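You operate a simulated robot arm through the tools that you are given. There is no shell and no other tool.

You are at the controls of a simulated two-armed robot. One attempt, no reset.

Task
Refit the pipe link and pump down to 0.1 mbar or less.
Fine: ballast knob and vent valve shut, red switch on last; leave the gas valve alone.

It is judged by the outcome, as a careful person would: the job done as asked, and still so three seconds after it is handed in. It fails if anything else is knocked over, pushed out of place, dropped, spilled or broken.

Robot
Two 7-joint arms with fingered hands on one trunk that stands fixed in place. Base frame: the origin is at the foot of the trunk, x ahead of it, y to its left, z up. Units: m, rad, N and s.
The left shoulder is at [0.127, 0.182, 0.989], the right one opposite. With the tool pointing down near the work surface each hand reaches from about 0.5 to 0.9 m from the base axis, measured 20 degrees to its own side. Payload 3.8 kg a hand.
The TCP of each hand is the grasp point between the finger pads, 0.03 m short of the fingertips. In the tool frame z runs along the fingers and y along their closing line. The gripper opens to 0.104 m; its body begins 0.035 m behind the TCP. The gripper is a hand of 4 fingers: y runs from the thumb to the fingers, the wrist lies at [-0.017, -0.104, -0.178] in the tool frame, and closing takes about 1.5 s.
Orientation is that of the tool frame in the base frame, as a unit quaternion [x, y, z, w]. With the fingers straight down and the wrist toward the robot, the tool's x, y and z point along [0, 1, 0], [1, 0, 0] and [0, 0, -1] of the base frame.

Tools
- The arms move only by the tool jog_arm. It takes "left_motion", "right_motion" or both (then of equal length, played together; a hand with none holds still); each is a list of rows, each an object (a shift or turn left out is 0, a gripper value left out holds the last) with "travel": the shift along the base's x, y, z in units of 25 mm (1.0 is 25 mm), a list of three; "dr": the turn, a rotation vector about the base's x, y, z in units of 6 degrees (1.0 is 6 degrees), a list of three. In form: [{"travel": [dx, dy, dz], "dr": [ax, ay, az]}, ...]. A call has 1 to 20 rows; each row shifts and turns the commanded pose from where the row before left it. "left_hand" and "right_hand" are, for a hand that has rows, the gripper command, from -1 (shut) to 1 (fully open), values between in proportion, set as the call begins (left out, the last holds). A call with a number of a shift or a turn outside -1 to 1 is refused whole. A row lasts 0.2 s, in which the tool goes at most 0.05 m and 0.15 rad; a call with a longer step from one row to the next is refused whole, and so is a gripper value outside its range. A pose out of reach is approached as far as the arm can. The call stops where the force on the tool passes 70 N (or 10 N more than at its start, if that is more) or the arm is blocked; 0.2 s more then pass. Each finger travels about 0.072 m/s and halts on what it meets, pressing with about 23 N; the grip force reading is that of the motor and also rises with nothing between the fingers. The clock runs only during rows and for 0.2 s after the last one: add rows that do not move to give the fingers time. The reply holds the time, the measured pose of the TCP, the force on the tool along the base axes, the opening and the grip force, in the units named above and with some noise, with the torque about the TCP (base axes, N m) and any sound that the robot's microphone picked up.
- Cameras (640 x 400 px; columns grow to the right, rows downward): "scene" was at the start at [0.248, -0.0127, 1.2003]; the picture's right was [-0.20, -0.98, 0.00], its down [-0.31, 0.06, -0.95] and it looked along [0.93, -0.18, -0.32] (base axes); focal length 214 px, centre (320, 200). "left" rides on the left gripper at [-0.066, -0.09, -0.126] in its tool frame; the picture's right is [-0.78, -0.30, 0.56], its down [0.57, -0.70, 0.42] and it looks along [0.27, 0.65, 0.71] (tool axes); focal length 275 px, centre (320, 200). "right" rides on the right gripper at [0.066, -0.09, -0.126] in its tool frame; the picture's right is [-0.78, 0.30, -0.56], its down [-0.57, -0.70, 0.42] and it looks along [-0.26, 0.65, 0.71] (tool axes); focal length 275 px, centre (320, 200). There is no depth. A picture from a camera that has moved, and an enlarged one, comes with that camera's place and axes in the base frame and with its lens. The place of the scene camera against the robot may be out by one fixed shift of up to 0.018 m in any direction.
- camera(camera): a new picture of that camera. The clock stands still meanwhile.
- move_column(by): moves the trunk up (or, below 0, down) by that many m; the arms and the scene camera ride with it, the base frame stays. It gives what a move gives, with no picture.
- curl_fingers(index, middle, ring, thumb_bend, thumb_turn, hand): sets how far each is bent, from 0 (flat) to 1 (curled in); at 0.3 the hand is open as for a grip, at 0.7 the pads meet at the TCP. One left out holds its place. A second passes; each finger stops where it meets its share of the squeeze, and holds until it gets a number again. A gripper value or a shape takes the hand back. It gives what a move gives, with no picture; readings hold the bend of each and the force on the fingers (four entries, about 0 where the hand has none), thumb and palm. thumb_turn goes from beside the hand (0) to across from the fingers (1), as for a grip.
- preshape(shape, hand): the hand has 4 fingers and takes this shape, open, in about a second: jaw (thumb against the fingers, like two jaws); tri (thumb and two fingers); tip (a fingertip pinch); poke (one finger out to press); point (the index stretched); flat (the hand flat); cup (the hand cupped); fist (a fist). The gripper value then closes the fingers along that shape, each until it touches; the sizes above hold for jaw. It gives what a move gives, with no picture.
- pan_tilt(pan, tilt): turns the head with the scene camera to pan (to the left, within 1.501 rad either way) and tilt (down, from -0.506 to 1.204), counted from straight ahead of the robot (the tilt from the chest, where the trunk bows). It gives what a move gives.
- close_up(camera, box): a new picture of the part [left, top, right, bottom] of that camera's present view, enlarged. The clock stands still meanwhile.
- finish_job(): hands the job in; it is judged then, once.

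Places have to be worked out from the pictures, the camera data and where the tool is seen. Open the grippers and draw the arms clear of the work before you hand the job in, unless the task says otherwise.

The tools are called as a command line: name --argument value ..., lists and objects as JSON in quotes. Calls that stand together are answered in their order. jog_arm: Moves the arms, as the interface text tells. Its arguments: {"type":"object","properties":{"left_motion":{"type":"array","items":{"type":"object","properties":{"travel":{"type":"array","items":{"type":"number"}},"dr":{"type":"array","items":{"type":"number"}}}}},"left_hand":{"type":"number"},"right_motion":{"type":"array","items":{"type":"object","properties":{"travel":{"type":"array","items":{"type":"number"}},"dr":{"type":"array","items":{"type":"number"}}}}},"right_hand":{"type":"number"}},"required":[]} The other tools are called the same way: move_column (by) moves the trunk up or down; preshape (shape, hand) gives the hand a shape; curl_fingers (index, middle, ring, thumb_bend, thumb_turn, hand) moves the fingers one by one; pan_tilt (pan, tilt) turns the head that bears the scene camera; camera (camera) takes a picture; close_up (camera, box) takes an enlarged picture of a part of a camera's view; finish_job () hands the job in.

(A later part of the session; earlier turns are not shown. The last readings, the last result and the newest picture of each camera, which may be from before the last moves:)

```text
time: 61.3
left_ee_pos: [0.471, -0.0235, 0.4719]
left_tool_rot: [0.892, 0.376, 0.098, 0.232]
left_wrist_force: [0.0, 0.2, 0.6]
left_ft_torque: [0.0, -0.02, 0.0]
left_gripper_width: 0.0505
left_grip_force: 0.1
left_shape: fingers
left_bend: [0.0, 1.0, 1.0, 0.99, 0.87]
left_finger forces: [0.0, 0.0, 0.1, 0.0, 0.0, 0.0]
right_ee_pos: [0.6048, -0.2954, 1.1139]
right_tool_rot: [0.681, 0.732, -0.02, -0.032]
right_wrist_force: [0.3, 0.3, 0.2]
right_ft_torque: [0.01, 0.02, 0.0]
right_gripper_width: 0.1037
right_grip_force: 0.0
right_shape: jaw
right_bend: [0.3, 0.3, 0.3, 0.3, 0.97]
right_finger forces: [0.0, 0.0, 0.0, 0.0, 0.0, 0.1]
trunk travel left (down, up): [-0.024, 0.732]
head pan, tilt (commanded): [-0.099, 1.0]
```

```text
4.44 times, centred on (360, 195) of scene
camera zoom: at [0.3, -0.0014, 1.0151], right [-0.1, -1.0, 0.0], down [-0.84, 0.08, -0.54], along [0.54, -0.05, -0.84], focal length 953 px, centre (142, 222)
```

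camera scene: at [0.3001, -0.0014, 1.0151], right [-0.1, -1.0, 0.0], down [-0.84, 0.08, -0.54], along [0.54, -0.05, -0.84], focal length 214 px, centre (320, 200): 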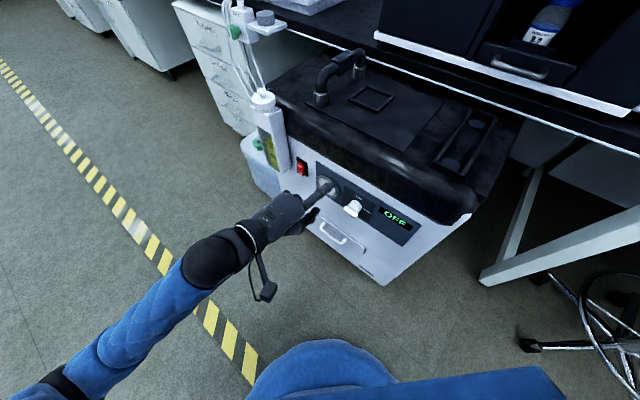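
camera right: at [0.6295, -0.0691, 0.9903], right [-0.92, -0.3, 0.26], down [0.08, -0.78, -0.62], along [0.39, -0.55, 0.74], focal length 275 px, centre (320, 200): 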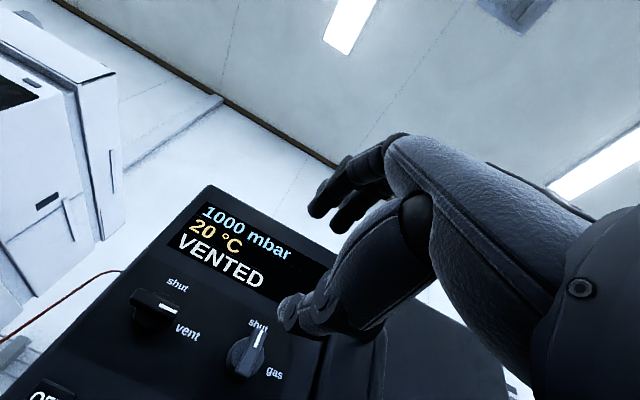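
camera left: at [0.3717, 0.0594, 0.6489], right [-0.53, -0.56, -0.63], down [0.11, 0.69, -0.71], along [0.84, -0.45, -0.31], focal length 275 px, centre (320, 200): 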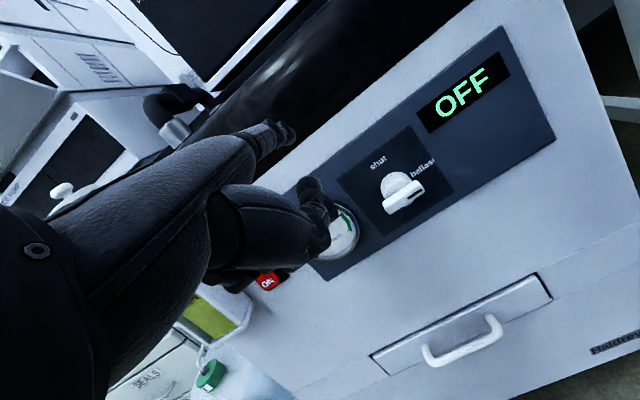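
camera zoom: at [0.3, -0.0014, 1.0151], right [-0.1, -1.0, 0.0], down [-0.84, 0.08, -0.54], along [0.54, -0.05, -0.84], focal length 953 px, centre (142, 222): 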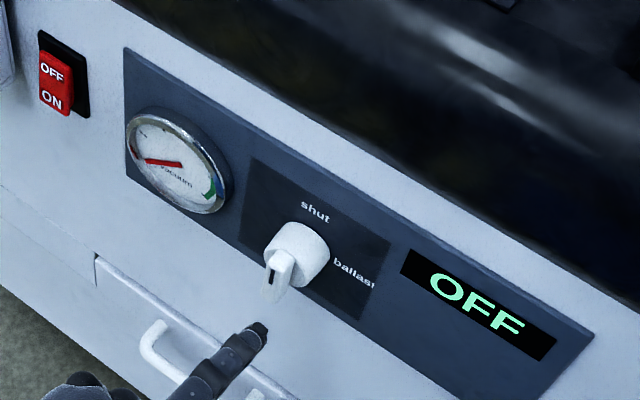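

The ballast knob now stands at "shut". I withdraw the left hand up and to the left, then take another look at the knob from there.

jog_arm --left_motion '[{"travel": [-0.1, 0.7, 0.3]}, {"travel": [0.1, 0.9, 0.6]}, {"travel": [0.2, 0.9, 0.8]}, {"travel": [0.2, 0.9, 0.8]}, {"travel": [0.2, 0.9, 0.8]}, {"travel": [0.2, 0.9, 0.8]}, {"travel": [0.1, 0.4, 0.95]}, {"travel": [0.1, 0.4, 0.95]}, {"travel": [0.1, 0.4, 0.95]}, {"travel": [0.1, 0.4, 0.95]}, {"travel": [0.1, 0.4, 0.95]}, {"travel": [0.1, 0.4, 0.95]}, {"travel": [0.1, 0.4, 0.95]}, {"travel": [0.1, 0.4, 0.95]}, {"travel": [0.1, 0.4, 0.95]}, {"travel": [0.1, 0.4, 0.95]}]'

close_up --camera "scene" --box '[300, 150, 420, 240]'

camera --camera "left"

```text
time: 64.7
left_ee_pos: [0.5453, 0.2093, 0.7977]
left_tool_rot: [0.892, 0.376, 0.099, 0.232]
left_wrist_force: [0.2, -0.4, 0.2]
left_ft_torque: [-0.03, 0.02, 0.01]
left_gripper_width: 0.0506
left_grip_force: 0.2
left_shape: fingers
left_bend: [0.0, 1.0, 1.0, 0.99, 0.87]
left_finger forces: [0.0, 0.0, 0.1, 0.0, 0.0, 0.0]
left hand out of reach, approached as far as the arm can: row 8, 9, 10, 11, 13
right_ee_pos: [0.6044, -0.2945, 1.1138]
right_tool_rot: [0.68, 0.732, -0.02, -0.032]
right_wrist_force: [-1.1, 0.2, 0.1]
right_ft_torque: [0.0, 0.0, 0.05]
right_gripper_width: 0.1037
right_grip_force: 0.1
right_shape: jaw
right_bend: [0.3, 0.3, 0.3, 0.3, 0.97]
right_finger forces: [0.0, 0.1, 0.0, 0.1, 0.0, 0.0]
trunk travel left (down, up): [-0.024, 0.732]
head pan, tilt (commanded): [-0.099, 1.0]
```

```text
4.44 times, centred on (360, 195) of scene
camera zoom: at [0.3, -0.0014, 1.0151], right [-0.1, -0.99, 0.0], down [-0.84, 0.08, -0.54], along [0.54, -0.05, -0.84], focal length 953 px, centre (142, 222)
```

zoom: 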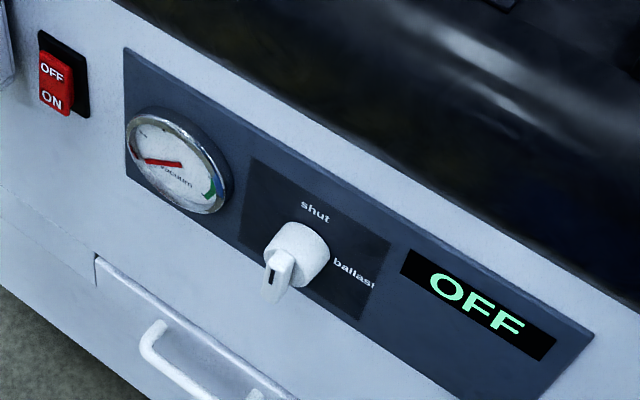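

```text
taken
camera left: at [0.3995, 0.2606, 0.8622], right [-0.53, -0.56, -0.63], down [0.11, 0.69, -0.71], along [0.84, -0.45, -0.31], focal length 275 px, centre (320, 200)
```

left: 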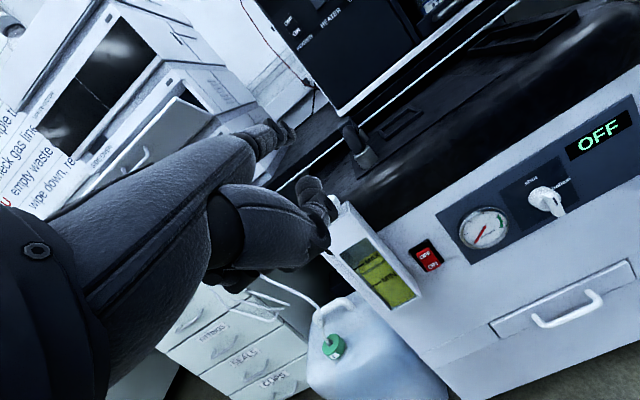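

close_up --camera "left" --box '[400, 150, 640, 290]'

close_up --camera "left" --box '[300, 100, 440, 200]'

```text
2.67 times, centred on (520, 220) of left
camera zoom: at [0.3995, 0.2606, 0.8622], right [-0.53, -0.56, -0.63], down [0.11, 0.69, -0.71], along [0.84, -0.45, -0.31], focal length 734 px, centre (-213, 147)
```

zoom: 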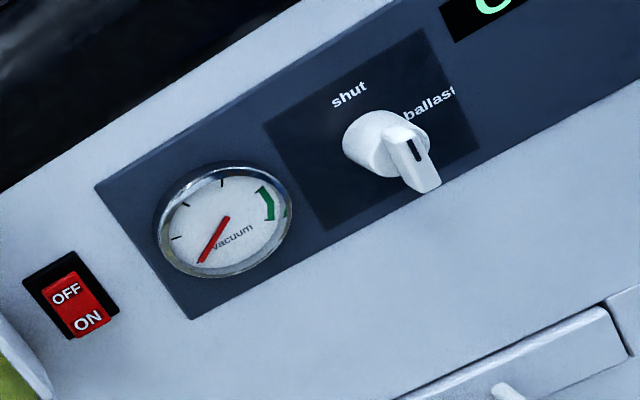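

```text
4.00 times, centred on (370, 150) of left
camera zoom: at [0.3995, 0.2606, 0.8622], right [-0.53, -0.56, -0.63], down [0.11, 0.69, -0.71], along [0.84, -0.45, -0.31], focal length 1101 px, centre (120, 400)
```

zoom: 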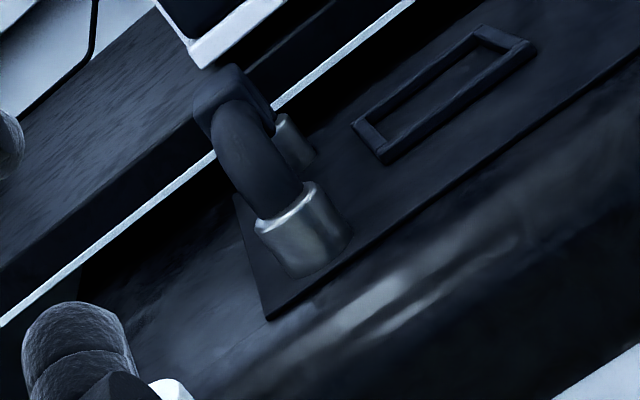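

The ballast is shut. Now the link: I bring the right hand across, turning it 45° so its thumb and fingers straddle the link's square block from above, and stop higher up to check.

jog_arm --right_motion '[{"travel": [0.3, 0.9, -0.3], "dr": [-0.02, -0.1, 0.97]}, {"travel": [0.4, 0.9, -0.4], "dr": [-0.02, -0.1, 0.97]}, {"travel": [0.5, 0.9, -0.5], "dr": [-0.02, -0.1, 0.97]}, {"travel": [0.5, 0.9, -0.5], "dr": [-0.02, -0.1, 0.97]}, {"travel": [0.6, 0.9, -0.5], "dr": [-0.02, -0.1, 0.97]}, {"travel": [0.6, 0.9, -0.5], "dr": [-0.02, -0.1, 0.97]}, {"travel": [0.6, 0.9, -0.5], "dr": [-0.02, -0.1, 0.97]}, {}]'

pan_tilt --pan -0.15 --tilt 0.7

camera --camera "scene"

camera --camera "right"

```text
time: 66.5
left_ee_pos: [0.5456, 0.2087, 0.7964]
left_tool_rot: [0.891, 0.377, 0.099, 0.232]
left_wrist_force: [-0.6, -0.3, 0.0]
left_ft_torque: [0.0, -0.03, 0.01]
left_gripper_width: 0.0503
left_grip_force: 0.1
left_shape: fingers
left_bend: [0.0, 1.0, 1.0, 0.99, 0.87]
left_finger forces: [0.1, 0.0, 0.0, 0.0, 0.0, 0.0]
right_ee_pos: [0.7197, -0.158, 1.0429]
right_tool_rot: [0.383, 0.923, -0.011, 0.008]
right_wrist_force: [0.1, 0.3, 0.2]
right_ft_torque: [-0.03, 0.0, 0.0]
right_gripper_width: 0.1039
right_grip_force: 0.0
right_shape: jaw
right_bend: [0.3, 0.3, 0.3, 0.3, 0.97]
right_finger forces: [0.0, 0.0, 0.0, 0.0, 0.0, 0.1]
right hand out of reach, approached as far as the arm can: row 1, 4
trunk travel left (down, up): [-0.024, 0.732]
head pan, tilt (commanded): [-0.099, 1.0]
```

```text
time: 67.3
left_ee_pos: [0.5462, 0.2092, 0.7962]
left_tool_rot: [0.892, 0.376, 0.099, 0.232]
left_wrist_force: [-0.5, -0.4, -0.2]
left_ft_torque: [0.03, -0.03, 0.01]
left_gripper_width: 0.0504
left_grip_force: 0.0
left_shape: fingers
left_bend: [0.0, 1.0, 1.0, 0.99, 0.87]
left_finger forces: [0.0, 0.0, 0.0, 0.0, 0.2, 0.0]
right_ee_pos: [0.7186, -0.1586, 1.0431]
right_tool_rot: [0.383, 0.924, -0.011, 0.007]
right_wrist_force: [0.4, -0.4, 0.4]
right_ft_torque: [0.02, -0.02, 0.0]
right_gripper_width: 0.1039
right_grip_force: 0.0
right_shape: jaw
right_bend: [0.3, 0.3, 0.3, 0.3, 0.97]
right_finger forces: [0.1, 0.1, 0.0, 0.1, 0.0, 0.0]
trunk travel left (down, up): [-0.024, 0.732]
head pan, tilt (commanded): [-0.15, 0.7]
```

```text
taken
camera scene: at [0.3148, -0.0071, 1.0384], right [-0.15, -0.99, 0.0], down [-0.64, 0.1, -0.76], along [0.76, -0.11, -0.65], focal length 214 px, centre (320, 200)
```

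scene: 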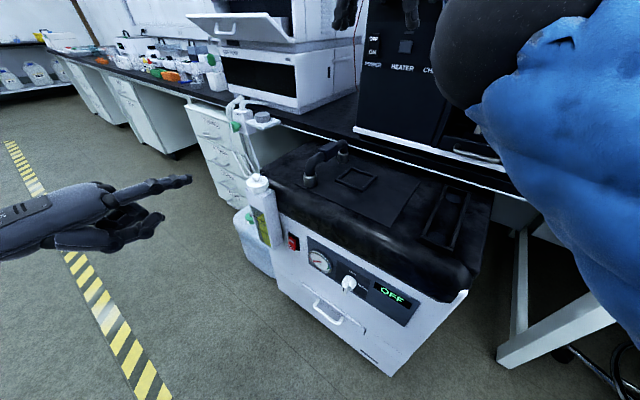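

```text
taken
camera right: at [0.608, -0.1713, 1.1681], right [0.75, -0.33, 0.57], down [-0.09, -0.91, -0.4], along [0.65, 0.25, -0.72], focal length 275 px, centre (320, 200)
```

right: 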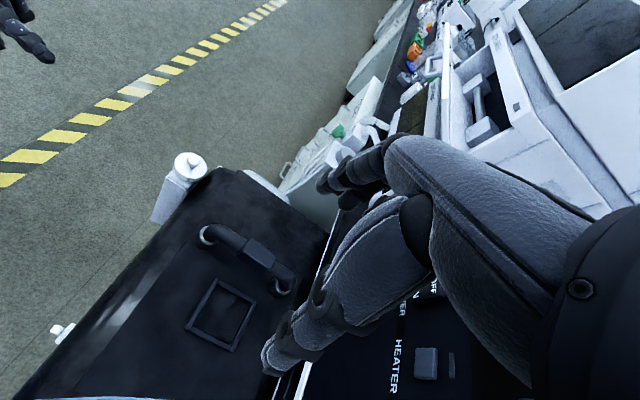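

close_up --camera "right" --box '[180, 200, 320, 320]'

close_up --camera "scene" --box '[290, 120, 380, 200]'

```text
3.33 times, centred on (250, 260) of right
camera zoom: at [0.608, -0.1713, 1.1681], right [0.75, -0.33, 0.57], down [-0.09, -0.91, -0.4], along [0.65, 0.25, -0.72], focal length 918 px, centre (553, 0)
```

zoom: 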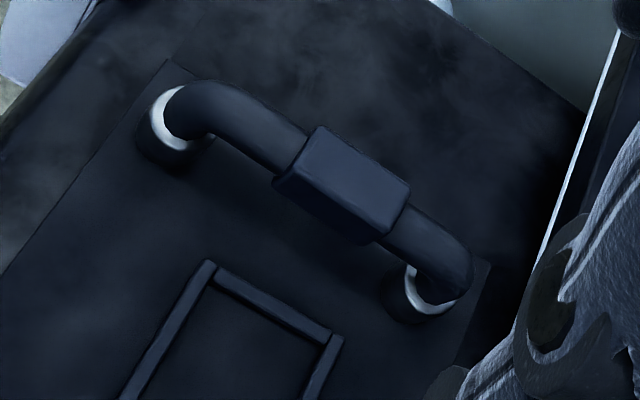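

```text
5.00 times, centred on (335, 160) of scene
camera zoom: at [0.3148, -0.0071, 1.0384], right [-0.15, -0.99, 0.0], down [-0.64, 0.1, -0.76], along [0.76, -0.11, -0.65], focal length 1072 px, centre (245, 400)
```

zoom: 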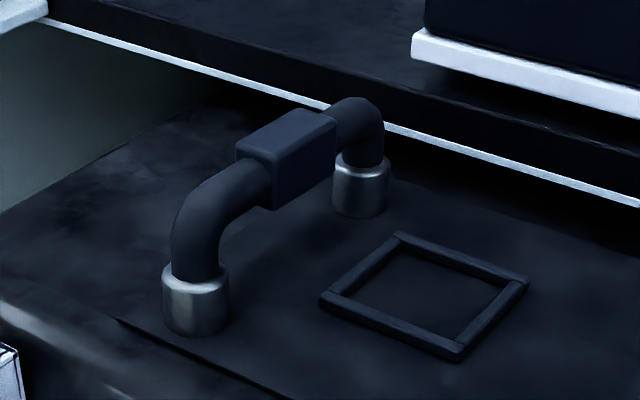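

Both cameras put the block's top centre near (0.801, -0.107, 0.785). I move the open right hand directly over it at z 0.88 and check.

jog_arm --right_motion '[{"travel": [0.47, 0.295, -0.93], "dr": [0.05, 0, 0]}, {"travel": [0.47, 0.295, -0.93], "dr": [0.05, 0, 0]}, {"travel": [0.47, 0.295, -0.93], "dr": [0.05, 0, 0]}, {"travel": [0.47, 0.295, -0.93], "dr": [0.05, 0, 0]}, {"travel": [0.47, 0.295, -0.93], "dr": [0.05, 0, 0]}, {"travel": [0.47, 0.295, -0.93]}, {"travel": [0.47, 0.295, -0.93]}, {}]'

camera --camera "scene"

camera --camera "right"

camera --camera "left"

```text
time: 69.1
left_ee_pos: [0.5466, 0.2087, 0.7965]
left_tool_rot: [0.892, 0.376, 0.099, 0.232]
left_wrist_force: [-0.1, 0.7, -0.5]
left_ft_torque: [0.04, 0.01, -0.02]
left_gripper_width: 0.0507
left_grip_force: 0.0
left_shape: fingers
left_bend: [0.0, 1.0, 1.0, 0.99, 0.87]
left_finger forces: [0.0, 0.0, 0.0, 0.0, 0.0, 0.1]
right_ee_pos: [0.8015, -0.1041, 0.8785]
right_tool_rot: [0.384, 0.923, 0.001, 0.003]
right_wrist_force: [-0.4, -0.6, 0.5]
right_ft_torque: [-0.01, -0.02, -0.02]
right_gripper_width: 0.1037
right_grip_force: 0.0
right_shape: jaw
right_bend: [0.3, 0.3, 0.3, 0.3, 0.97]
right_finger forces: [0.0, 0.1, 0.1, 0.1, 0.1, 0.0]
trunk travel left (down, up): [-0.024, 0.732]
head pan, tilt (commanded): [-0.15, 0.7]
```

```text
taken
camera scene: at [0.3148, -0.0071, 1.0385], right [-0.15, -0.99, 0.0], down [-0.64, 0.1, -0.76], along [0.76, -0.11, -0.64], focal length 214 px, centre (320, 200)
```

scene: 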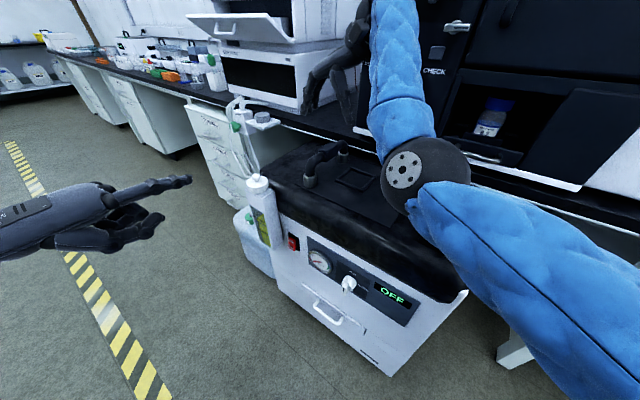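

```text
taken
camera right: at [0.6912, -0.1204, 1.003], right [0.75, -0.34, 0.56], down [-0.09, -0.9, -0.42], along [0.65, 0.27, -0.71], focal length 275 px, centre (320, 200)
```

right: 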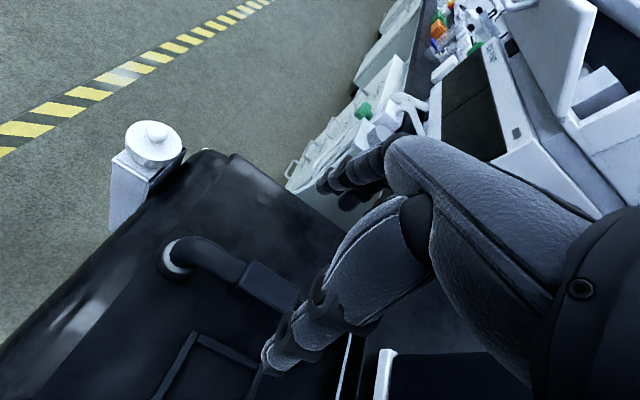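

```text
taken
camera left: at [0.3997, 0.2605, 0.8617], right [-0.53, -0.56, -0.63], down [0.11, 0.69, -0.71], along [0.84, -0.45, -0.31], focal length 275 px, centre (320, 200)
```

left: 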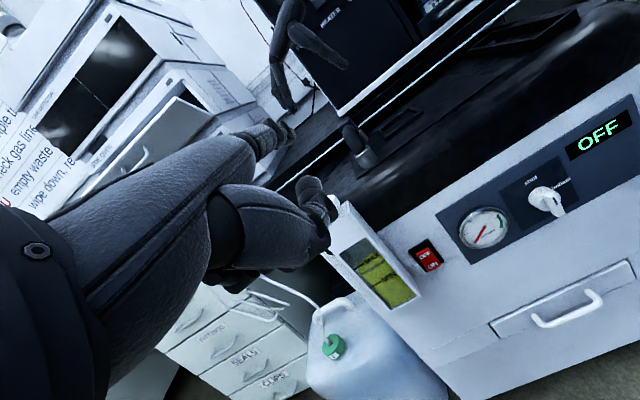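

The hand is over the block. I lower 5 cm to just above it and check the alignment again.

jog_arm --right_motion '[{"travel": [0, -0.03, -0.5]}, {"travel": [0, -0.03, -0.5]}, {"travel": [0, -0.03, -0.5]}, {"travel": [0, -0.03, -0.5]}, {}]'

close_up --camera "left" --box '[240, 0, 440, 200]'

close_up --camera "right" --box '[120, 200, 400, 400]'

close_up --camera "scene" --box '[270, 50, 420, 230]'

```text
time: 70.3
left_ee_pos: [0.5459, 0.2101, 0.7973]
left_tool_rot: [0.892, 0.376, 0.099, 0.232]
left_wrist_force: [-0.2, -0.1, 0.2]
left_ft_torque: [-0.01, 0.04, 0.02]
left_gripper_width: 0.0504
left_grip_force: 0.0
left_shape: fingers
left_bend: [0.0, 1.0, 1.0, 0.99, 0.87]
left_finger forces: [0.0, 0.0, 0.0, 0.0, 0.1, 0.0]
right_ee_pos: [0.8009, -0.1068, 0.8295]
right_tool_rot: [0.383, 0.924, 0.001, 0.003]
right_wrist_force: [-0.6, 0.4, -1.2]
right_ft_torque: [-0.04, 0.0, 0.02]
right_gripper_width: 0.104
right_grip_force: 0.1
right_shape: jaw
right_bend: [0.3, 0.3, 0.3, 0.3, 0.97]
right_finger forces: [0.0, 0.0, 0.0, 0.0, 0.0, 0.1]
trunk travel left (down, up): [-0.024, 0.732]
head pan, tilt (commanded): [-0.15, 0.7]
```

```text
2.00 times, centred on (340, 100) of left
camera zoom: at [0.3997, 0.2605, 0.8617], right [-0.53, -0.56, -0.63], down [0.11, 0.69, -0.71], along [0.84, -0.45, -0.31], focal length 551 px, centre (280, 400)
```

zoom: 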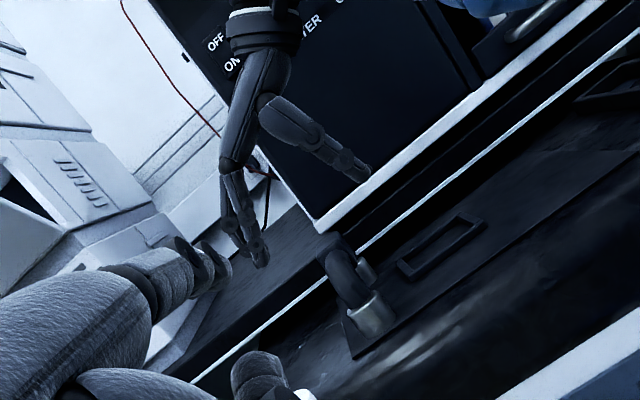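

```text
2.00 times, centred on (260, 300) of right
camera zoom: at [0.6904, -0.124, 0.9536], right [0.75, -0.34, 0.56], down [-0.09, -0.9, -0.42], along [0.65, 0.27, -0.71], focal length 551 px, centre (440, 0)
```

zoom: 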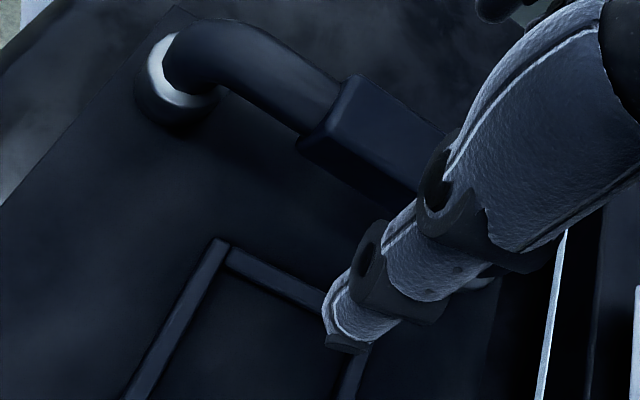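

```text
2.22 times, centred on (345, 140) of scene
camera zoom: at [0.3148, -0.0071, 1.0385], right [-0.15, -0.99, 0.0], down [-0.64, 0.1, -0.76], along [0.76, -0.11, -0.64], focal length 477 px, centre (264, 333)
```

zoom: 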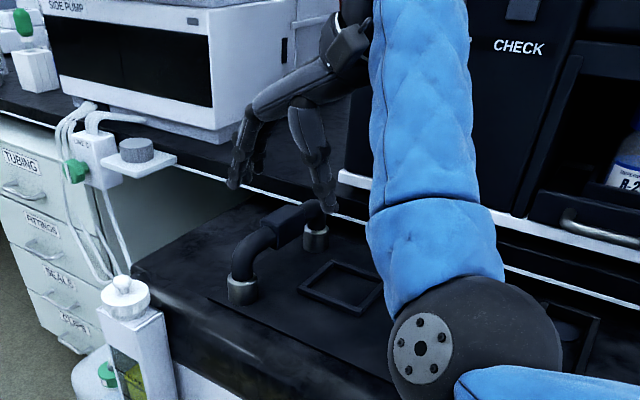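

Aligned: thumb on the right of the block, fingers on the left. I lower to z 0.775 and close gently on the block.

jog_arm --right_motion '[{"travel": [0, 0, -0.44]}, {"travel": [0, 0, -0.44]}, {"travel": [0, 0, -0.44]}, {"travel": [0, 0, -0.44]}, {"travel": [0, 0, -0.44]}, {}]'

close_up --camera "right" --box '[120, 200, 400, 400]'

close_up --camera "scene" --box '[270, 90, 420, 230]'

close_up --camera "left" --box '[280, 60, 440, 200]'

```text
time: 71.7
left_ee_pos: [0.5472, 0.2083, 0.7966]
left_tool_rot: [0.891, 0.376, 0.099, 0.233]
left_wrist_force: [0.1, 0.5, 0.3]
left_ft_torque: [0.0, 0.02, -0.04]
left_gripper_width: 0.0503
left_grip_force: 0.2
left_shape: fingers
left_bend: [0.0, 1.0, 1.0, 0.99, 0.87]
left_finger forces: [0.0, 0.0, 0.0, 0.1, 0.2, 0.0]
right_ee_pos: [0.8017, -0.1072, 0.7758]
right_tool_rot: [0.384, 0.923, 0.0, 0.003]
right_wrist_force: [-0.3, 0.0, -0.4]
right_ft_torque: [0.01, 0.02, 0.0]
right_gripper_width: 0.104
right_grip_force: 0.0
right_shape: jaw
right_bend: [0.3, 0.3, 0.3, 0.3, 0.97]
right_finger forces: [0.0, 0.1, 0.1, 0.0, 0.1, 0.0]
trunk travel left (down, up): [-0.024, 0.732]
head pan, tilt (commanded): [-0.15, 0.7]
```

```text
2.00 times, centred on (260, 300) of right
camera zoom: at [0.6911, -0.1252, 0.899], right [0.75, -0.34, 0.56], down [-0.09, -0.9, -0.42], along [0.65, 0.27, -0.71], focal length 551 px, centre (440, 0)
```

zoom: 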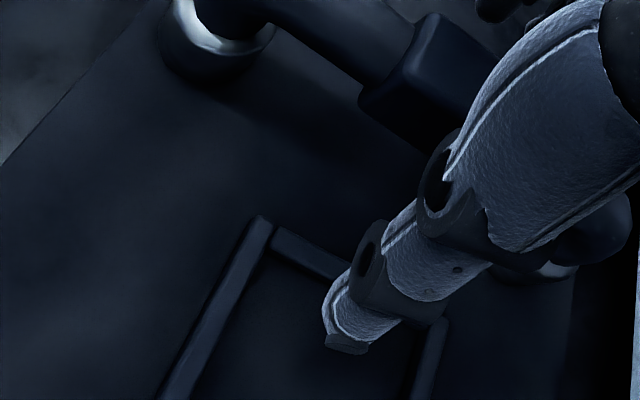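

```text
2.86 times, centred on (345, 160) of scene
camera zoom: at [0.3148, -0.0072, 1.0384], right [-0.15, -0.99, 0.0], down [-0.64, 0.1, -0.76], along [0.76, -0.11, -0.64], focal length 613 px, centre (249, 314)
```

zoom: 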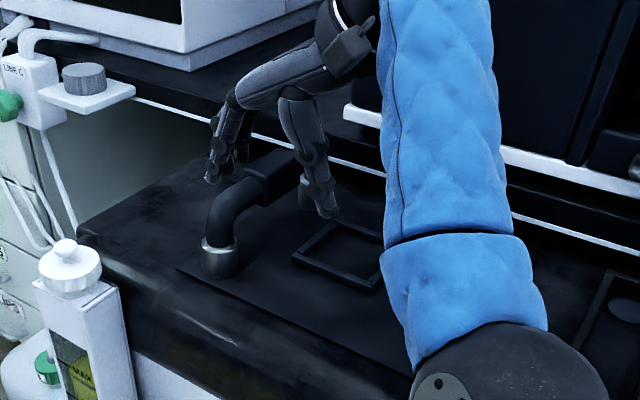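

```text
2.86 times, centred on (360, 130) of left
camera zoom: at [0.3997, 0.2605, 0.8617], right [-0.53, -0.56, -0.63], down [0.11, 0.69, -0.71], along [0.84, -0.45, -0.31], focal length 786 px, centre (206, 400)
```

zoom: 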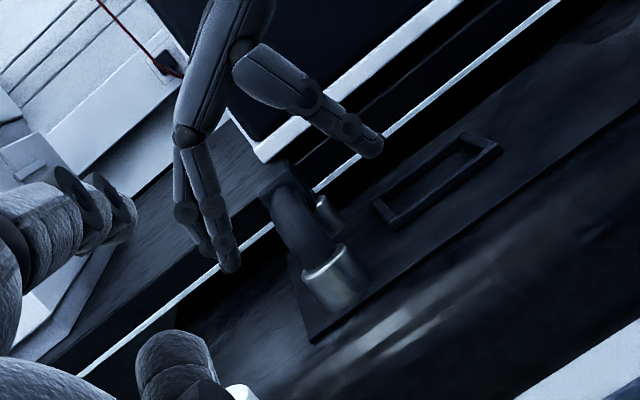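

The hand straddles the block. I close the right hand on it, without moving.

jog_arm --right_motion '[{}, {}, {}, {}, {}, {}, {}, {}]' --right_hand -1

close_up --camera "scene" --box '[290, 100, 400, 200]'

close_up --camera "left" --box '[280, 60, 440, 200]'

```text
time: 73.5
left_ee_pos: [0.5467, 0.2093, 0.7962]
left_tool_rot: [0.892, 0.375, 0.098, 0.232]
left_wrist_force: [-0.7, 0.0, 0.0]
left_ft_torque: [-0.01, -0.01, 0.03]
left_gripper_width: 0.0505
left_grip_force: 0.2
left_shape: fingers
left_bend: [0.0, 1.0, 1.0, 0.99, 0.87]
left_finger forces: [0.0, 0.0, 0.1, 0.0, 0.0, 0.1]
right_ee_pos: [0.8028, -0.1083, 0.7733]
right_tool_rot: [0.383, 0.924, 0.001, 0.003]
right_wrist_force: [-0.4, -0.6, 0.7]
right_ft_torque: [0.02, 0.03, -0.01]
right_gripper_width: 0.0237
right_grip_force: 22.8
right_shape: jaw
right_bend: [0.74, 0.56, 0.55, 0.74, 1.0]
right_finger forces: [11.2, 6.2, 2.8, 0.0, 20.1, 0.0]
trunk travel left (down, up): [-0.024, 0.732]
head pan, tilt (commanded): [-0.15, 0.7]
```

```text
4.00 times, centred on (345, 150) of scene
camera zoom: at [0.315, -0.0072, 1.0384], right [-0.15, -0.99, 0.0], down [-0.64, 0.1, -0.76], along [0.76, -0.11, -0.64], focal length 858 px, centre (220, 400)
```

zoom: 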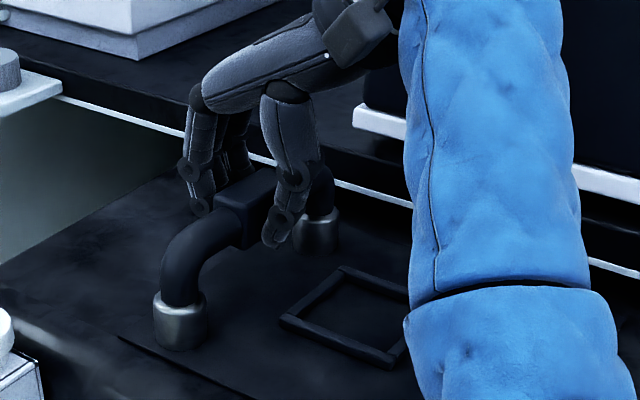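

```text
2.86 times, centred on (360, 130) of left
camera zoom: at [0.3998, 0.2605, 0.8616], right [-0.53, -0.56, -0.63], down [0.11, 0.69, -0.71], along [0.84, -0.45, -0.31], focal length 786 px, centre (206, 400)
```

zoom: 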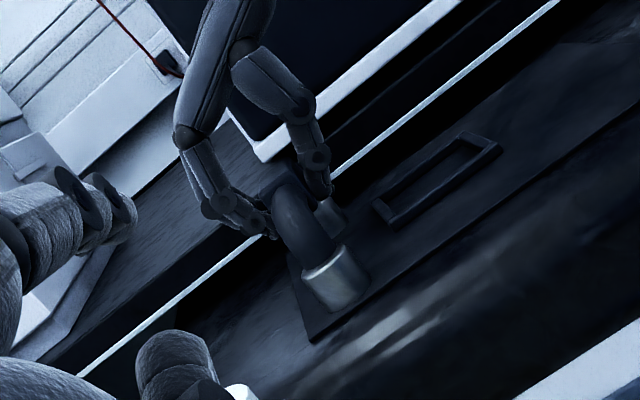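

Gripped firmly. I now lift very gently – a few millimetres – and read the force to learn whether the link is loose or held.

jog_arm --right_motion '[{"travel": [0, 0, 0.06]}, {"travel": [0, 0, 0.06]}, {}]'

close_up --camera "scene" --box '[290, 100, 400, 200]'

close_up --camera "left" --box '[320, 110, 400, 180]'

```text
time: 74.3
left_ee_pos: [0.5458, 0.2098, 0.7974]
left_tool_rot: [0.892, 0.376, 0.099, 0.232]
left_wrist_force: [0.5, 0.1, -0.2]
left_ft_torque: [0.01, -0.01, -0.02]
left_gripper_width: 0.0504
left_grip_force: 0.0
left_shape: fingers
left_bend: [0.0, 1.0, 1.0, 0.99, 0.87]
left_finger forces: [0.0, 0.0, 0.0, 0.0, 0.0, 0.1]
right_ee_pos: [0.8026, -0.1079, 0.777]
right_tool_rot: [0.384, 0.924, 0.0, 0.003]
right_wrist_force: [0.3, 0.1, -3.1]
right_ft_torque: [-0.03, 0.02, 0.02]
right_gripper_width: 0.0237
right_grip_force: 22.6
right_shape: jaw
right_bend: [0.74, 0.57, 0.56, 0.74, 1.0]
right_finger forces: [11.6, 6.0, 2.6, 0.0, 20.3, 0.0]
trunk travel left (down, up): [-0.024, 0.732]
head pan, tilt (commanded): [-0.15, 0.7]
```

```text
4.00 times, centred on (345, 150) of scene
camera zoom: at [0.315, -0.0072, 1.0383], right [-0.15, -0.99, 0.0], down [-0.64, 0.1, -0.76], along [0.76, -0.11, -0.64], focal length 858 px, centre (220, 400)
```

zoom: 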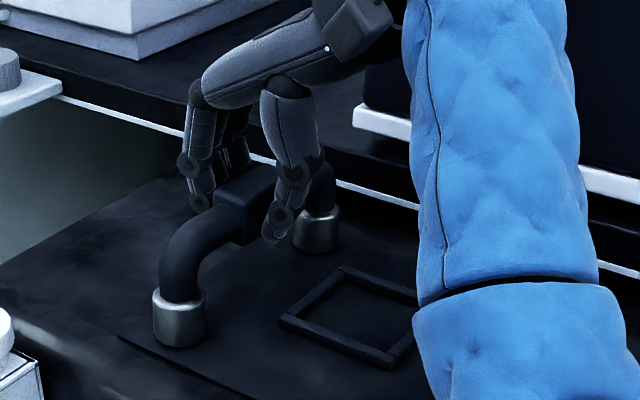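

```text
5.71 times, centred on (360, 145) of left
camera zoom: at [0.3999, 0.2604, 0.8616], right [-0.53, -0.56, -0.63], down [0.11, 0.69, -0.71], along [0.84, -0.45, -0.31], focal length 1573 px, centre (91, 514)
```

zoom: 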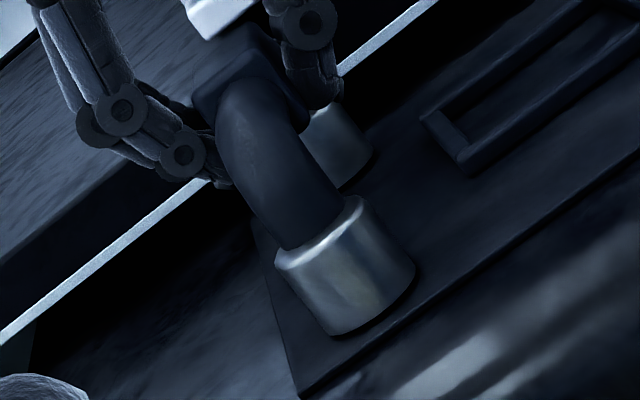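

Only about 3 N of load and the metal collars rise with the pipe: the link is just standing loose on the plate. I lift it 8 cm to see what is beneath it.

jog_arm --right_motion '[{"travel": [-0.05, 0.05, 0.3]}, {"travel": [-0.05, 0.05, 0.4]}, {"travel": [-0.05, 0.05, 0.5]}, {"travel": [-0.05, 0.05, 0.5]}, {"travel": [-0.05, 0.05, 0.5]}, {"travel": [-0.05, 0.05, 0.5]}, {"travel": [-0.05, 0.05, 0.5]}, {}]'

close_up --camera "scene" --box '[280, 80, 420, 200]'

close_up --camera "left" --box '[280, 40, 440, 200]'

camera --camera "right"

```text
time: 76.1
left_ee_pos: [0.5461, 0.2082, 0.7966]
left_tool_rot: [0.891, 0.377, 0.098, 0.232]
left_wrist_force: [0.4, 0.0, 0.3]
left_ft_torque: [-0.01, 0.03, -0.02]
left_gripper_width: 0.0506
left_grip_force: 0.1
left_shape: fingers
left_bend: [0.0, 1.0, 1.0, 0.99, 0.87]
left_finger forces: [0.1, 0.1, 0.0, 0.0, 0.0, 0.0]
right_ee_pos: [0.7935, -0.0991, 0.856]
right_tool_rot: [0.384, 0.923, 0.001, 0.003]
right_wrist_force: [0.4, 0.1, -1.4]
right_ft_torque: [0.0, 0.01, -0.01]
right_gripper_width: 0.0239
right_grip_force: 23.2
right_shape: jaw
right_bend: [0.74, 0.57, 0.56, 0.74, 1.0]
right_finger forces: [11.4, 6.1, 2.8, 0.1, 20.3, 0.0]
trunk travel left (down, up): [-0.024, 0.732]
head pan, tilt (commanded): [-0.15, 0.7]
```

```text
3.33 times, centred on (350, 140) of scene
camera zoom: at [0.3151, -0.0072, 1.0383], right [-0.15, -0.99, 0.0], down [-0.64, 0.1, -0.76], along [0.76, -0.11, -0.64], focal length 715 px, centre (220, 400)
```

zoom: 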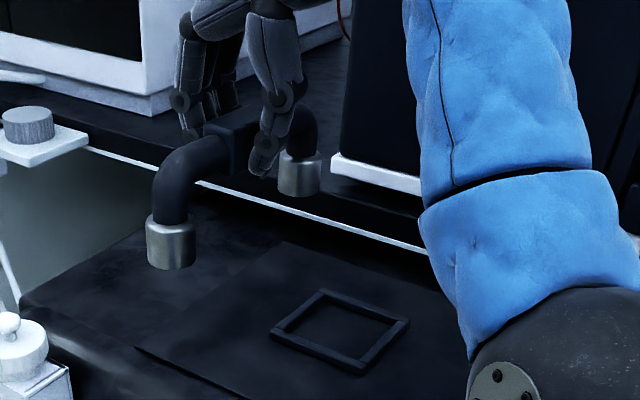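

```text
2.50 times, centred on (360, 120) of left
camera zoom: at [0.3999, 0.2605, 0.8615], right [-0.53, -0.56, -0.63], down [0.11, 0.69, -0.71], along [0.84, -0.45, -0.31], focal length 688 px, centre (220, 400)
```

zoom: 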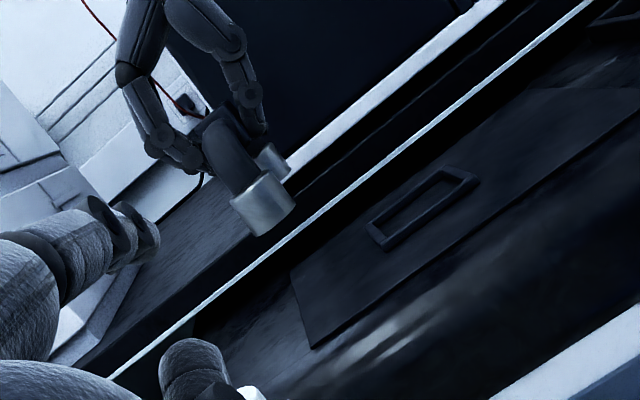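

```text
taken
camera right: at [0.6826, -0.1165, 0.9809], right [0.75, -0.34, 0.56], down [-0.09, -0.9, -0.42], along [0.65, 0.27, -0.71], focal length 275 px, centre (320, 200)
```

right: 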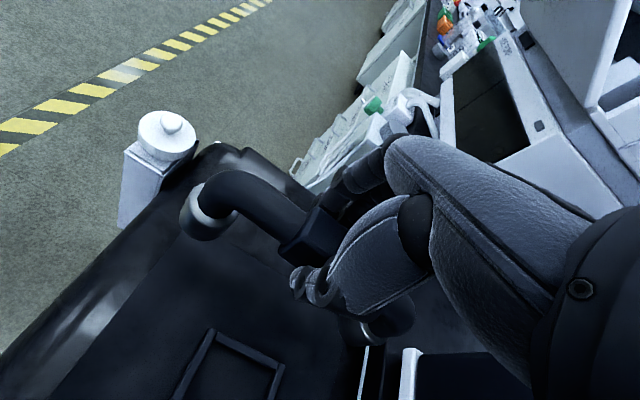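

Beneath the link there is only bare plate, so it had merely been put down there. The matching pair of discs in the long frame (same 15 cm spacing) must be its fitting. I check how the link sits in the hand before carrying it over.

close_up --camera "right" --box '[160, 150, 440, 360]'

close_up --camera "scene" --box '[300, 90, 370, 150]'

```text
1.90 times, centred on (300, 255) of right
camera zoom: at [0.6826, -0.1165, 0.9809], right [0.75, -0.34, 0.56], down [-0.09, -0.9, -0.42], along [0.65, 0.27, -0.71], focal length 524 px, centre (358, 95)
```

zoom: 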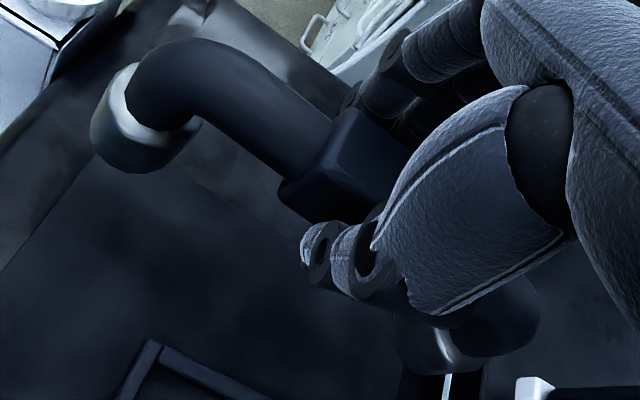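

```text
6.67 times, centred on (335, 120) of scene
camera zoom: at [0.3151, -0.0072, 1.0383], right [-0.15, -0.99, 0.0], down [-0.64, 0.1, -0.76], along [0.76, -0.11, -0.64], focal length 1430 px, centre (220, 733)
```

zoom: 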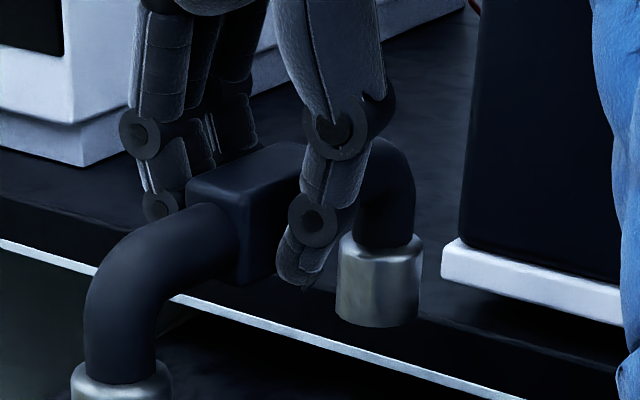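

The link hangs level, turned perhaps 3–4° in the grip. I carry it a little forward and to the right at height, staying clear of the bench edge, and look at the frame and the oven's drawer handle near it.

jog_arm --right_motion '[{"travel": [-0.3, 0, 0.4]}, {"travel": [-0.5, 0, 0.5]}, {"travel": [-0.6, -0.2, 0.5]}, {"travel": [-0.6, -0.4, 0.3]}, {"travel": [-0.6, -0.5, 0.2]}, {"travel": [-0.6, -0.5, 0.2]}, {"travel": [-0.6, -0.5, 0]}, {"travel": [-0.5, -0.5, 0]}, {}]'

camera --camera "scene"

camera --camera "right"

camera --camera "left"

```text
time: 78.1
left_ee_pos: [0.5456, 0.2091, 0.7966]
left_tool_rot: [0.892, 0.375, 0.098, 0.232]
left_wrist_force: [-0.3, -1.0, 0.3]
left_ft_torque: [0.0, -0.01, 0.02]
left_gripper_width: 0.0505
left_grip_force: 0.0
left_shape: fingers
left_bend: [0.0, 1.0, 1.0, 0.99, 0.87]
left_finger forces: [0.0, 0.1, 0.0, 0.1, 0.0, 0.0]
right_ee_pos: [0.6862, -0.1653, 0.9086]
right_tool_rot: [0.383, 0.924, 0.0, 0.002]
right_wrist_force: [-0.1, -0.2, -1.4]
right_ft_torque: [0.01, 0.02, 0.02]
right_gripper_width: 0.0237
right_grip_force: 23.2
right_shape: jaw
right_bend: [0.74, 0.57, 0.56, 0.74, 1.0]
right_finger forces: [11.6, 6.1, 2.8, 0.1, 20.4, 0.0]
trunk travel left (down, up): [-0.024, 0.732]
head pan, tilt (commanded): [-0.15, 0.7]
```

```text
taken
camera scene: at [0.315, -0.0073, 1.0384], right [-0.15, -0.99, 0.0], down [-0.64, 0.1, -0.76], along [0.76, -0.11, -0.64], focal length 214 px, centre (320, 200)
```

scene: 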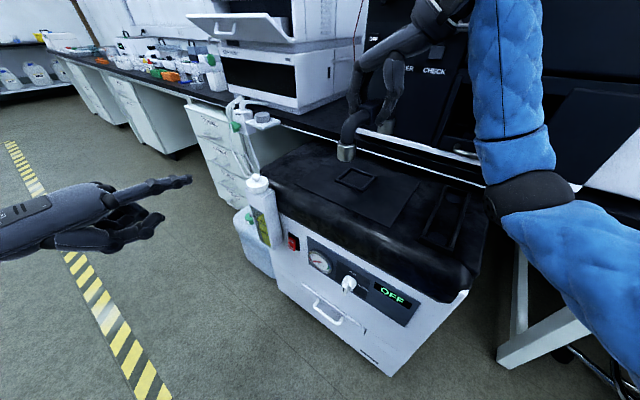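

```text
taken
camera right: at [0.5761, -0.1813, 1.0337], right [0.75, -0.34, 0.56], down [-0.09, -0.9, -0.42], along [0.65, 0.27, -0.71], focal length 275 px, centre (320, 200)
```

right: 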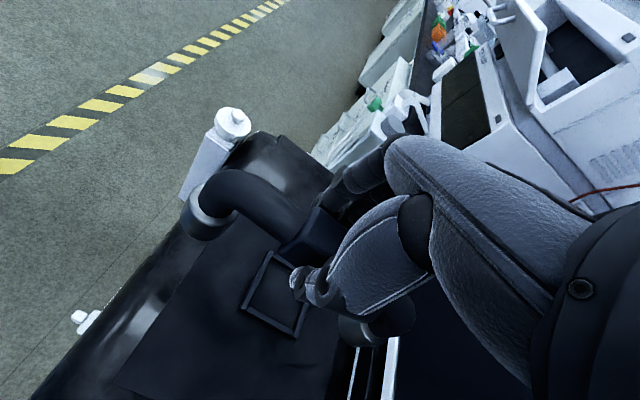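

```text
taken
camera left: at [0.3998, 0.2603, 0.8616], right [-0.53, -0.56, -0.63], down [0.11, 0.69, -0.71], along [0.84, -0.45, -0.31], focal length 275 px, centre (320, 200)
```

left: 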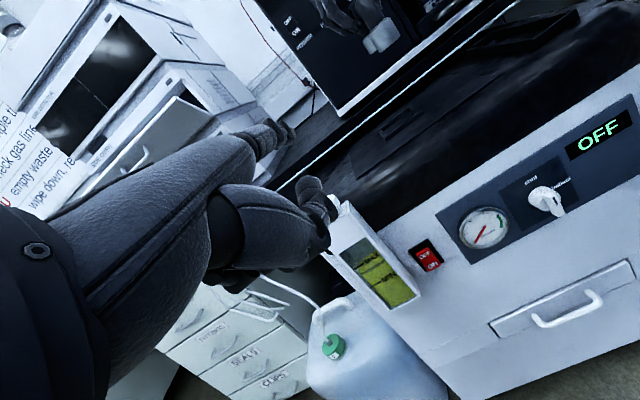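

The frame's discs work out at D 0.578 and 0.731 along the pump's depth, and the oven's drawer handle sits just behind the rear one at z 0.80, so I will come down slightly forward of it. I carry the link sideways to above the frame's front part, turning it 4° to square it up.

jog_arm --right_motion '[{"travel": [-0.5, -0.5, 0], "dr": [0, 0, 0.08]}, {"travel": [-0.65, -0.63, 0], "dr": [0, 0, 0.08]}, {"travel": [-0.65, -0.63, 0], "dr": [0, 0, 0.08]}, {"travel": [-0.65, -0.63, 0], "dr": [0, 0, 0.08]}, {"travel": [-0.65, -0.63, 0], "dr": [0, 0, 0.08]}, {"travel": [-0.65, -0.63, 0], "dr": [0, 0, 0.08]}, {"travel": [-0.65, -0.63, 0], "dr": [0, 0, 0.08]}, {"travel": [-0.65, -0.63, 0], "dr": [0, 0, 0.08]}, {}]'

camera --camera "scene"

camera --camera "right"

```text
time: 80.1
left_ee_pos: [0.5465, 0.2092, 0.7978]
left_tool_rot: [0.891, 0.376, 0.099, 0.233]
left_wrist_force: [0.0, 0.0, 0.1]
left_ft_torque: [-0.01, 0.02, 0.02]
left_gripper_width: 0.0506
left_grip_force: 0.1
left_shape: fingers
left_bend: [0.0, 1.0, 1.0, 0.99, 0.87]
left_finger forces: [0.0, 0.0, 0.0, 0.0, 0.0, 0.1]
right_ee_pos: [0.5594, -0.2886, 0.9091]
right_tool_rot: [0.353, 0.936, 0.001, 0.003]
right_wrist_force: [-0.2, -0.2, -2.6]
right_ft_torque: [0.04, 0.05, -0.01]
right_gripper_width: 0.0235
right_grip_force: 22.9
right_shape: jaw
right_bend: [0.74, 0.57, 0.56, 0.74, 1.0]
right_finger forces: [11.5, 6.1, 2.8, 0.0, 20.5, 0.0]
trunk travel left (down, up): [-0.024, 0.732]
head pan, tilt (commanded): [-0.15, 0.7]
```

```text
taken
camera scene: at [0.3149, -0.0074, 1.0384], right [-0.15, -0.99, 0.0], down [-0.64, 0.1, -0.76], along [0.76, -0.11, -0.64], focal length 214 px, centre (320, 200)
```

scene: 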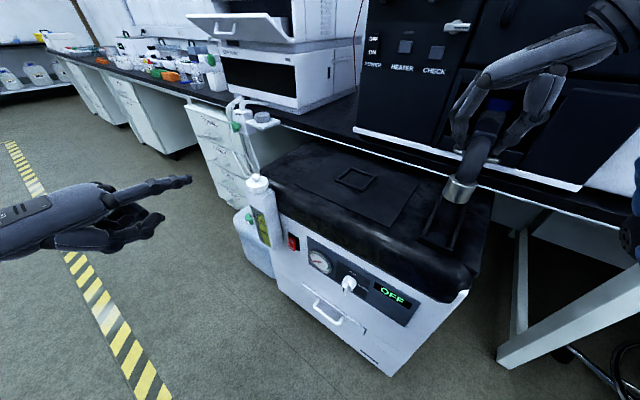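

```text
taken
camera right: at [0.4502, -0.3122, 1.0326], right [0.78, -0.29, 0.56], down [-0.03, -0.9, -0.42], along [0.63, 0.31, -0.71], focal length 275 px, centre (320, 200)
```

right: 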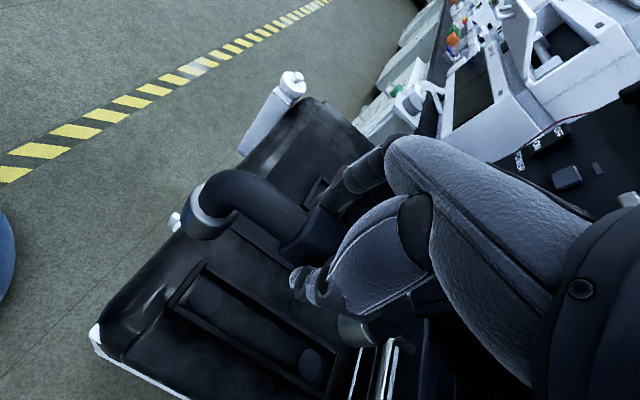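

The hand camera now sees both discs of the frame together with the link. I zoom in to measure.

close_up --camera "right" --box '[150, 160, 430, 400]'

close_up --camera "scene" --box '[400, 80, 560, 270]'

```text
1.67 times, centred on (290, 280) of right
camera zoom: at [0.4502, -0.3122, 1.0326], right [0.78, -0.29, 0.56], down [-0.03, -0.9, -0.42], along [0.63, 0.31, -0.71], focal length 459 px, centre (370, 67)
```

zoom: 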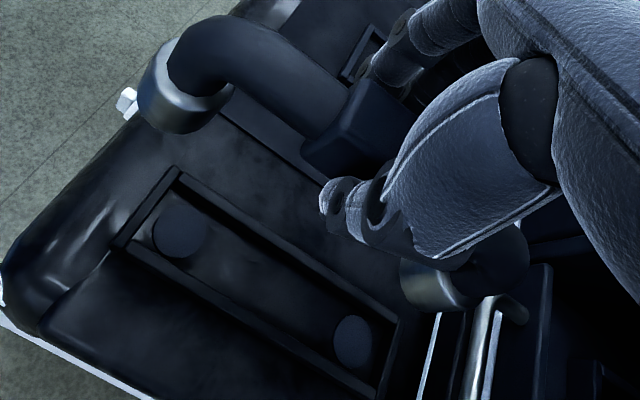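

```text
2.11 times, centred on (480, 175) of scene
camera zoom: at [0.3149, -0.0074, 1.0384], right [-0.15, -0.99, 0.0], down [-0.64, 0.1, -0.76], along [0.76, -0.11, -0.64], focal length 452 px, centre (-17, 253)
```

zoom: 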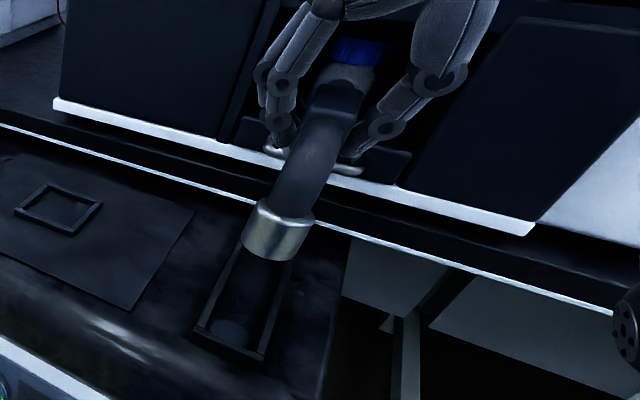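

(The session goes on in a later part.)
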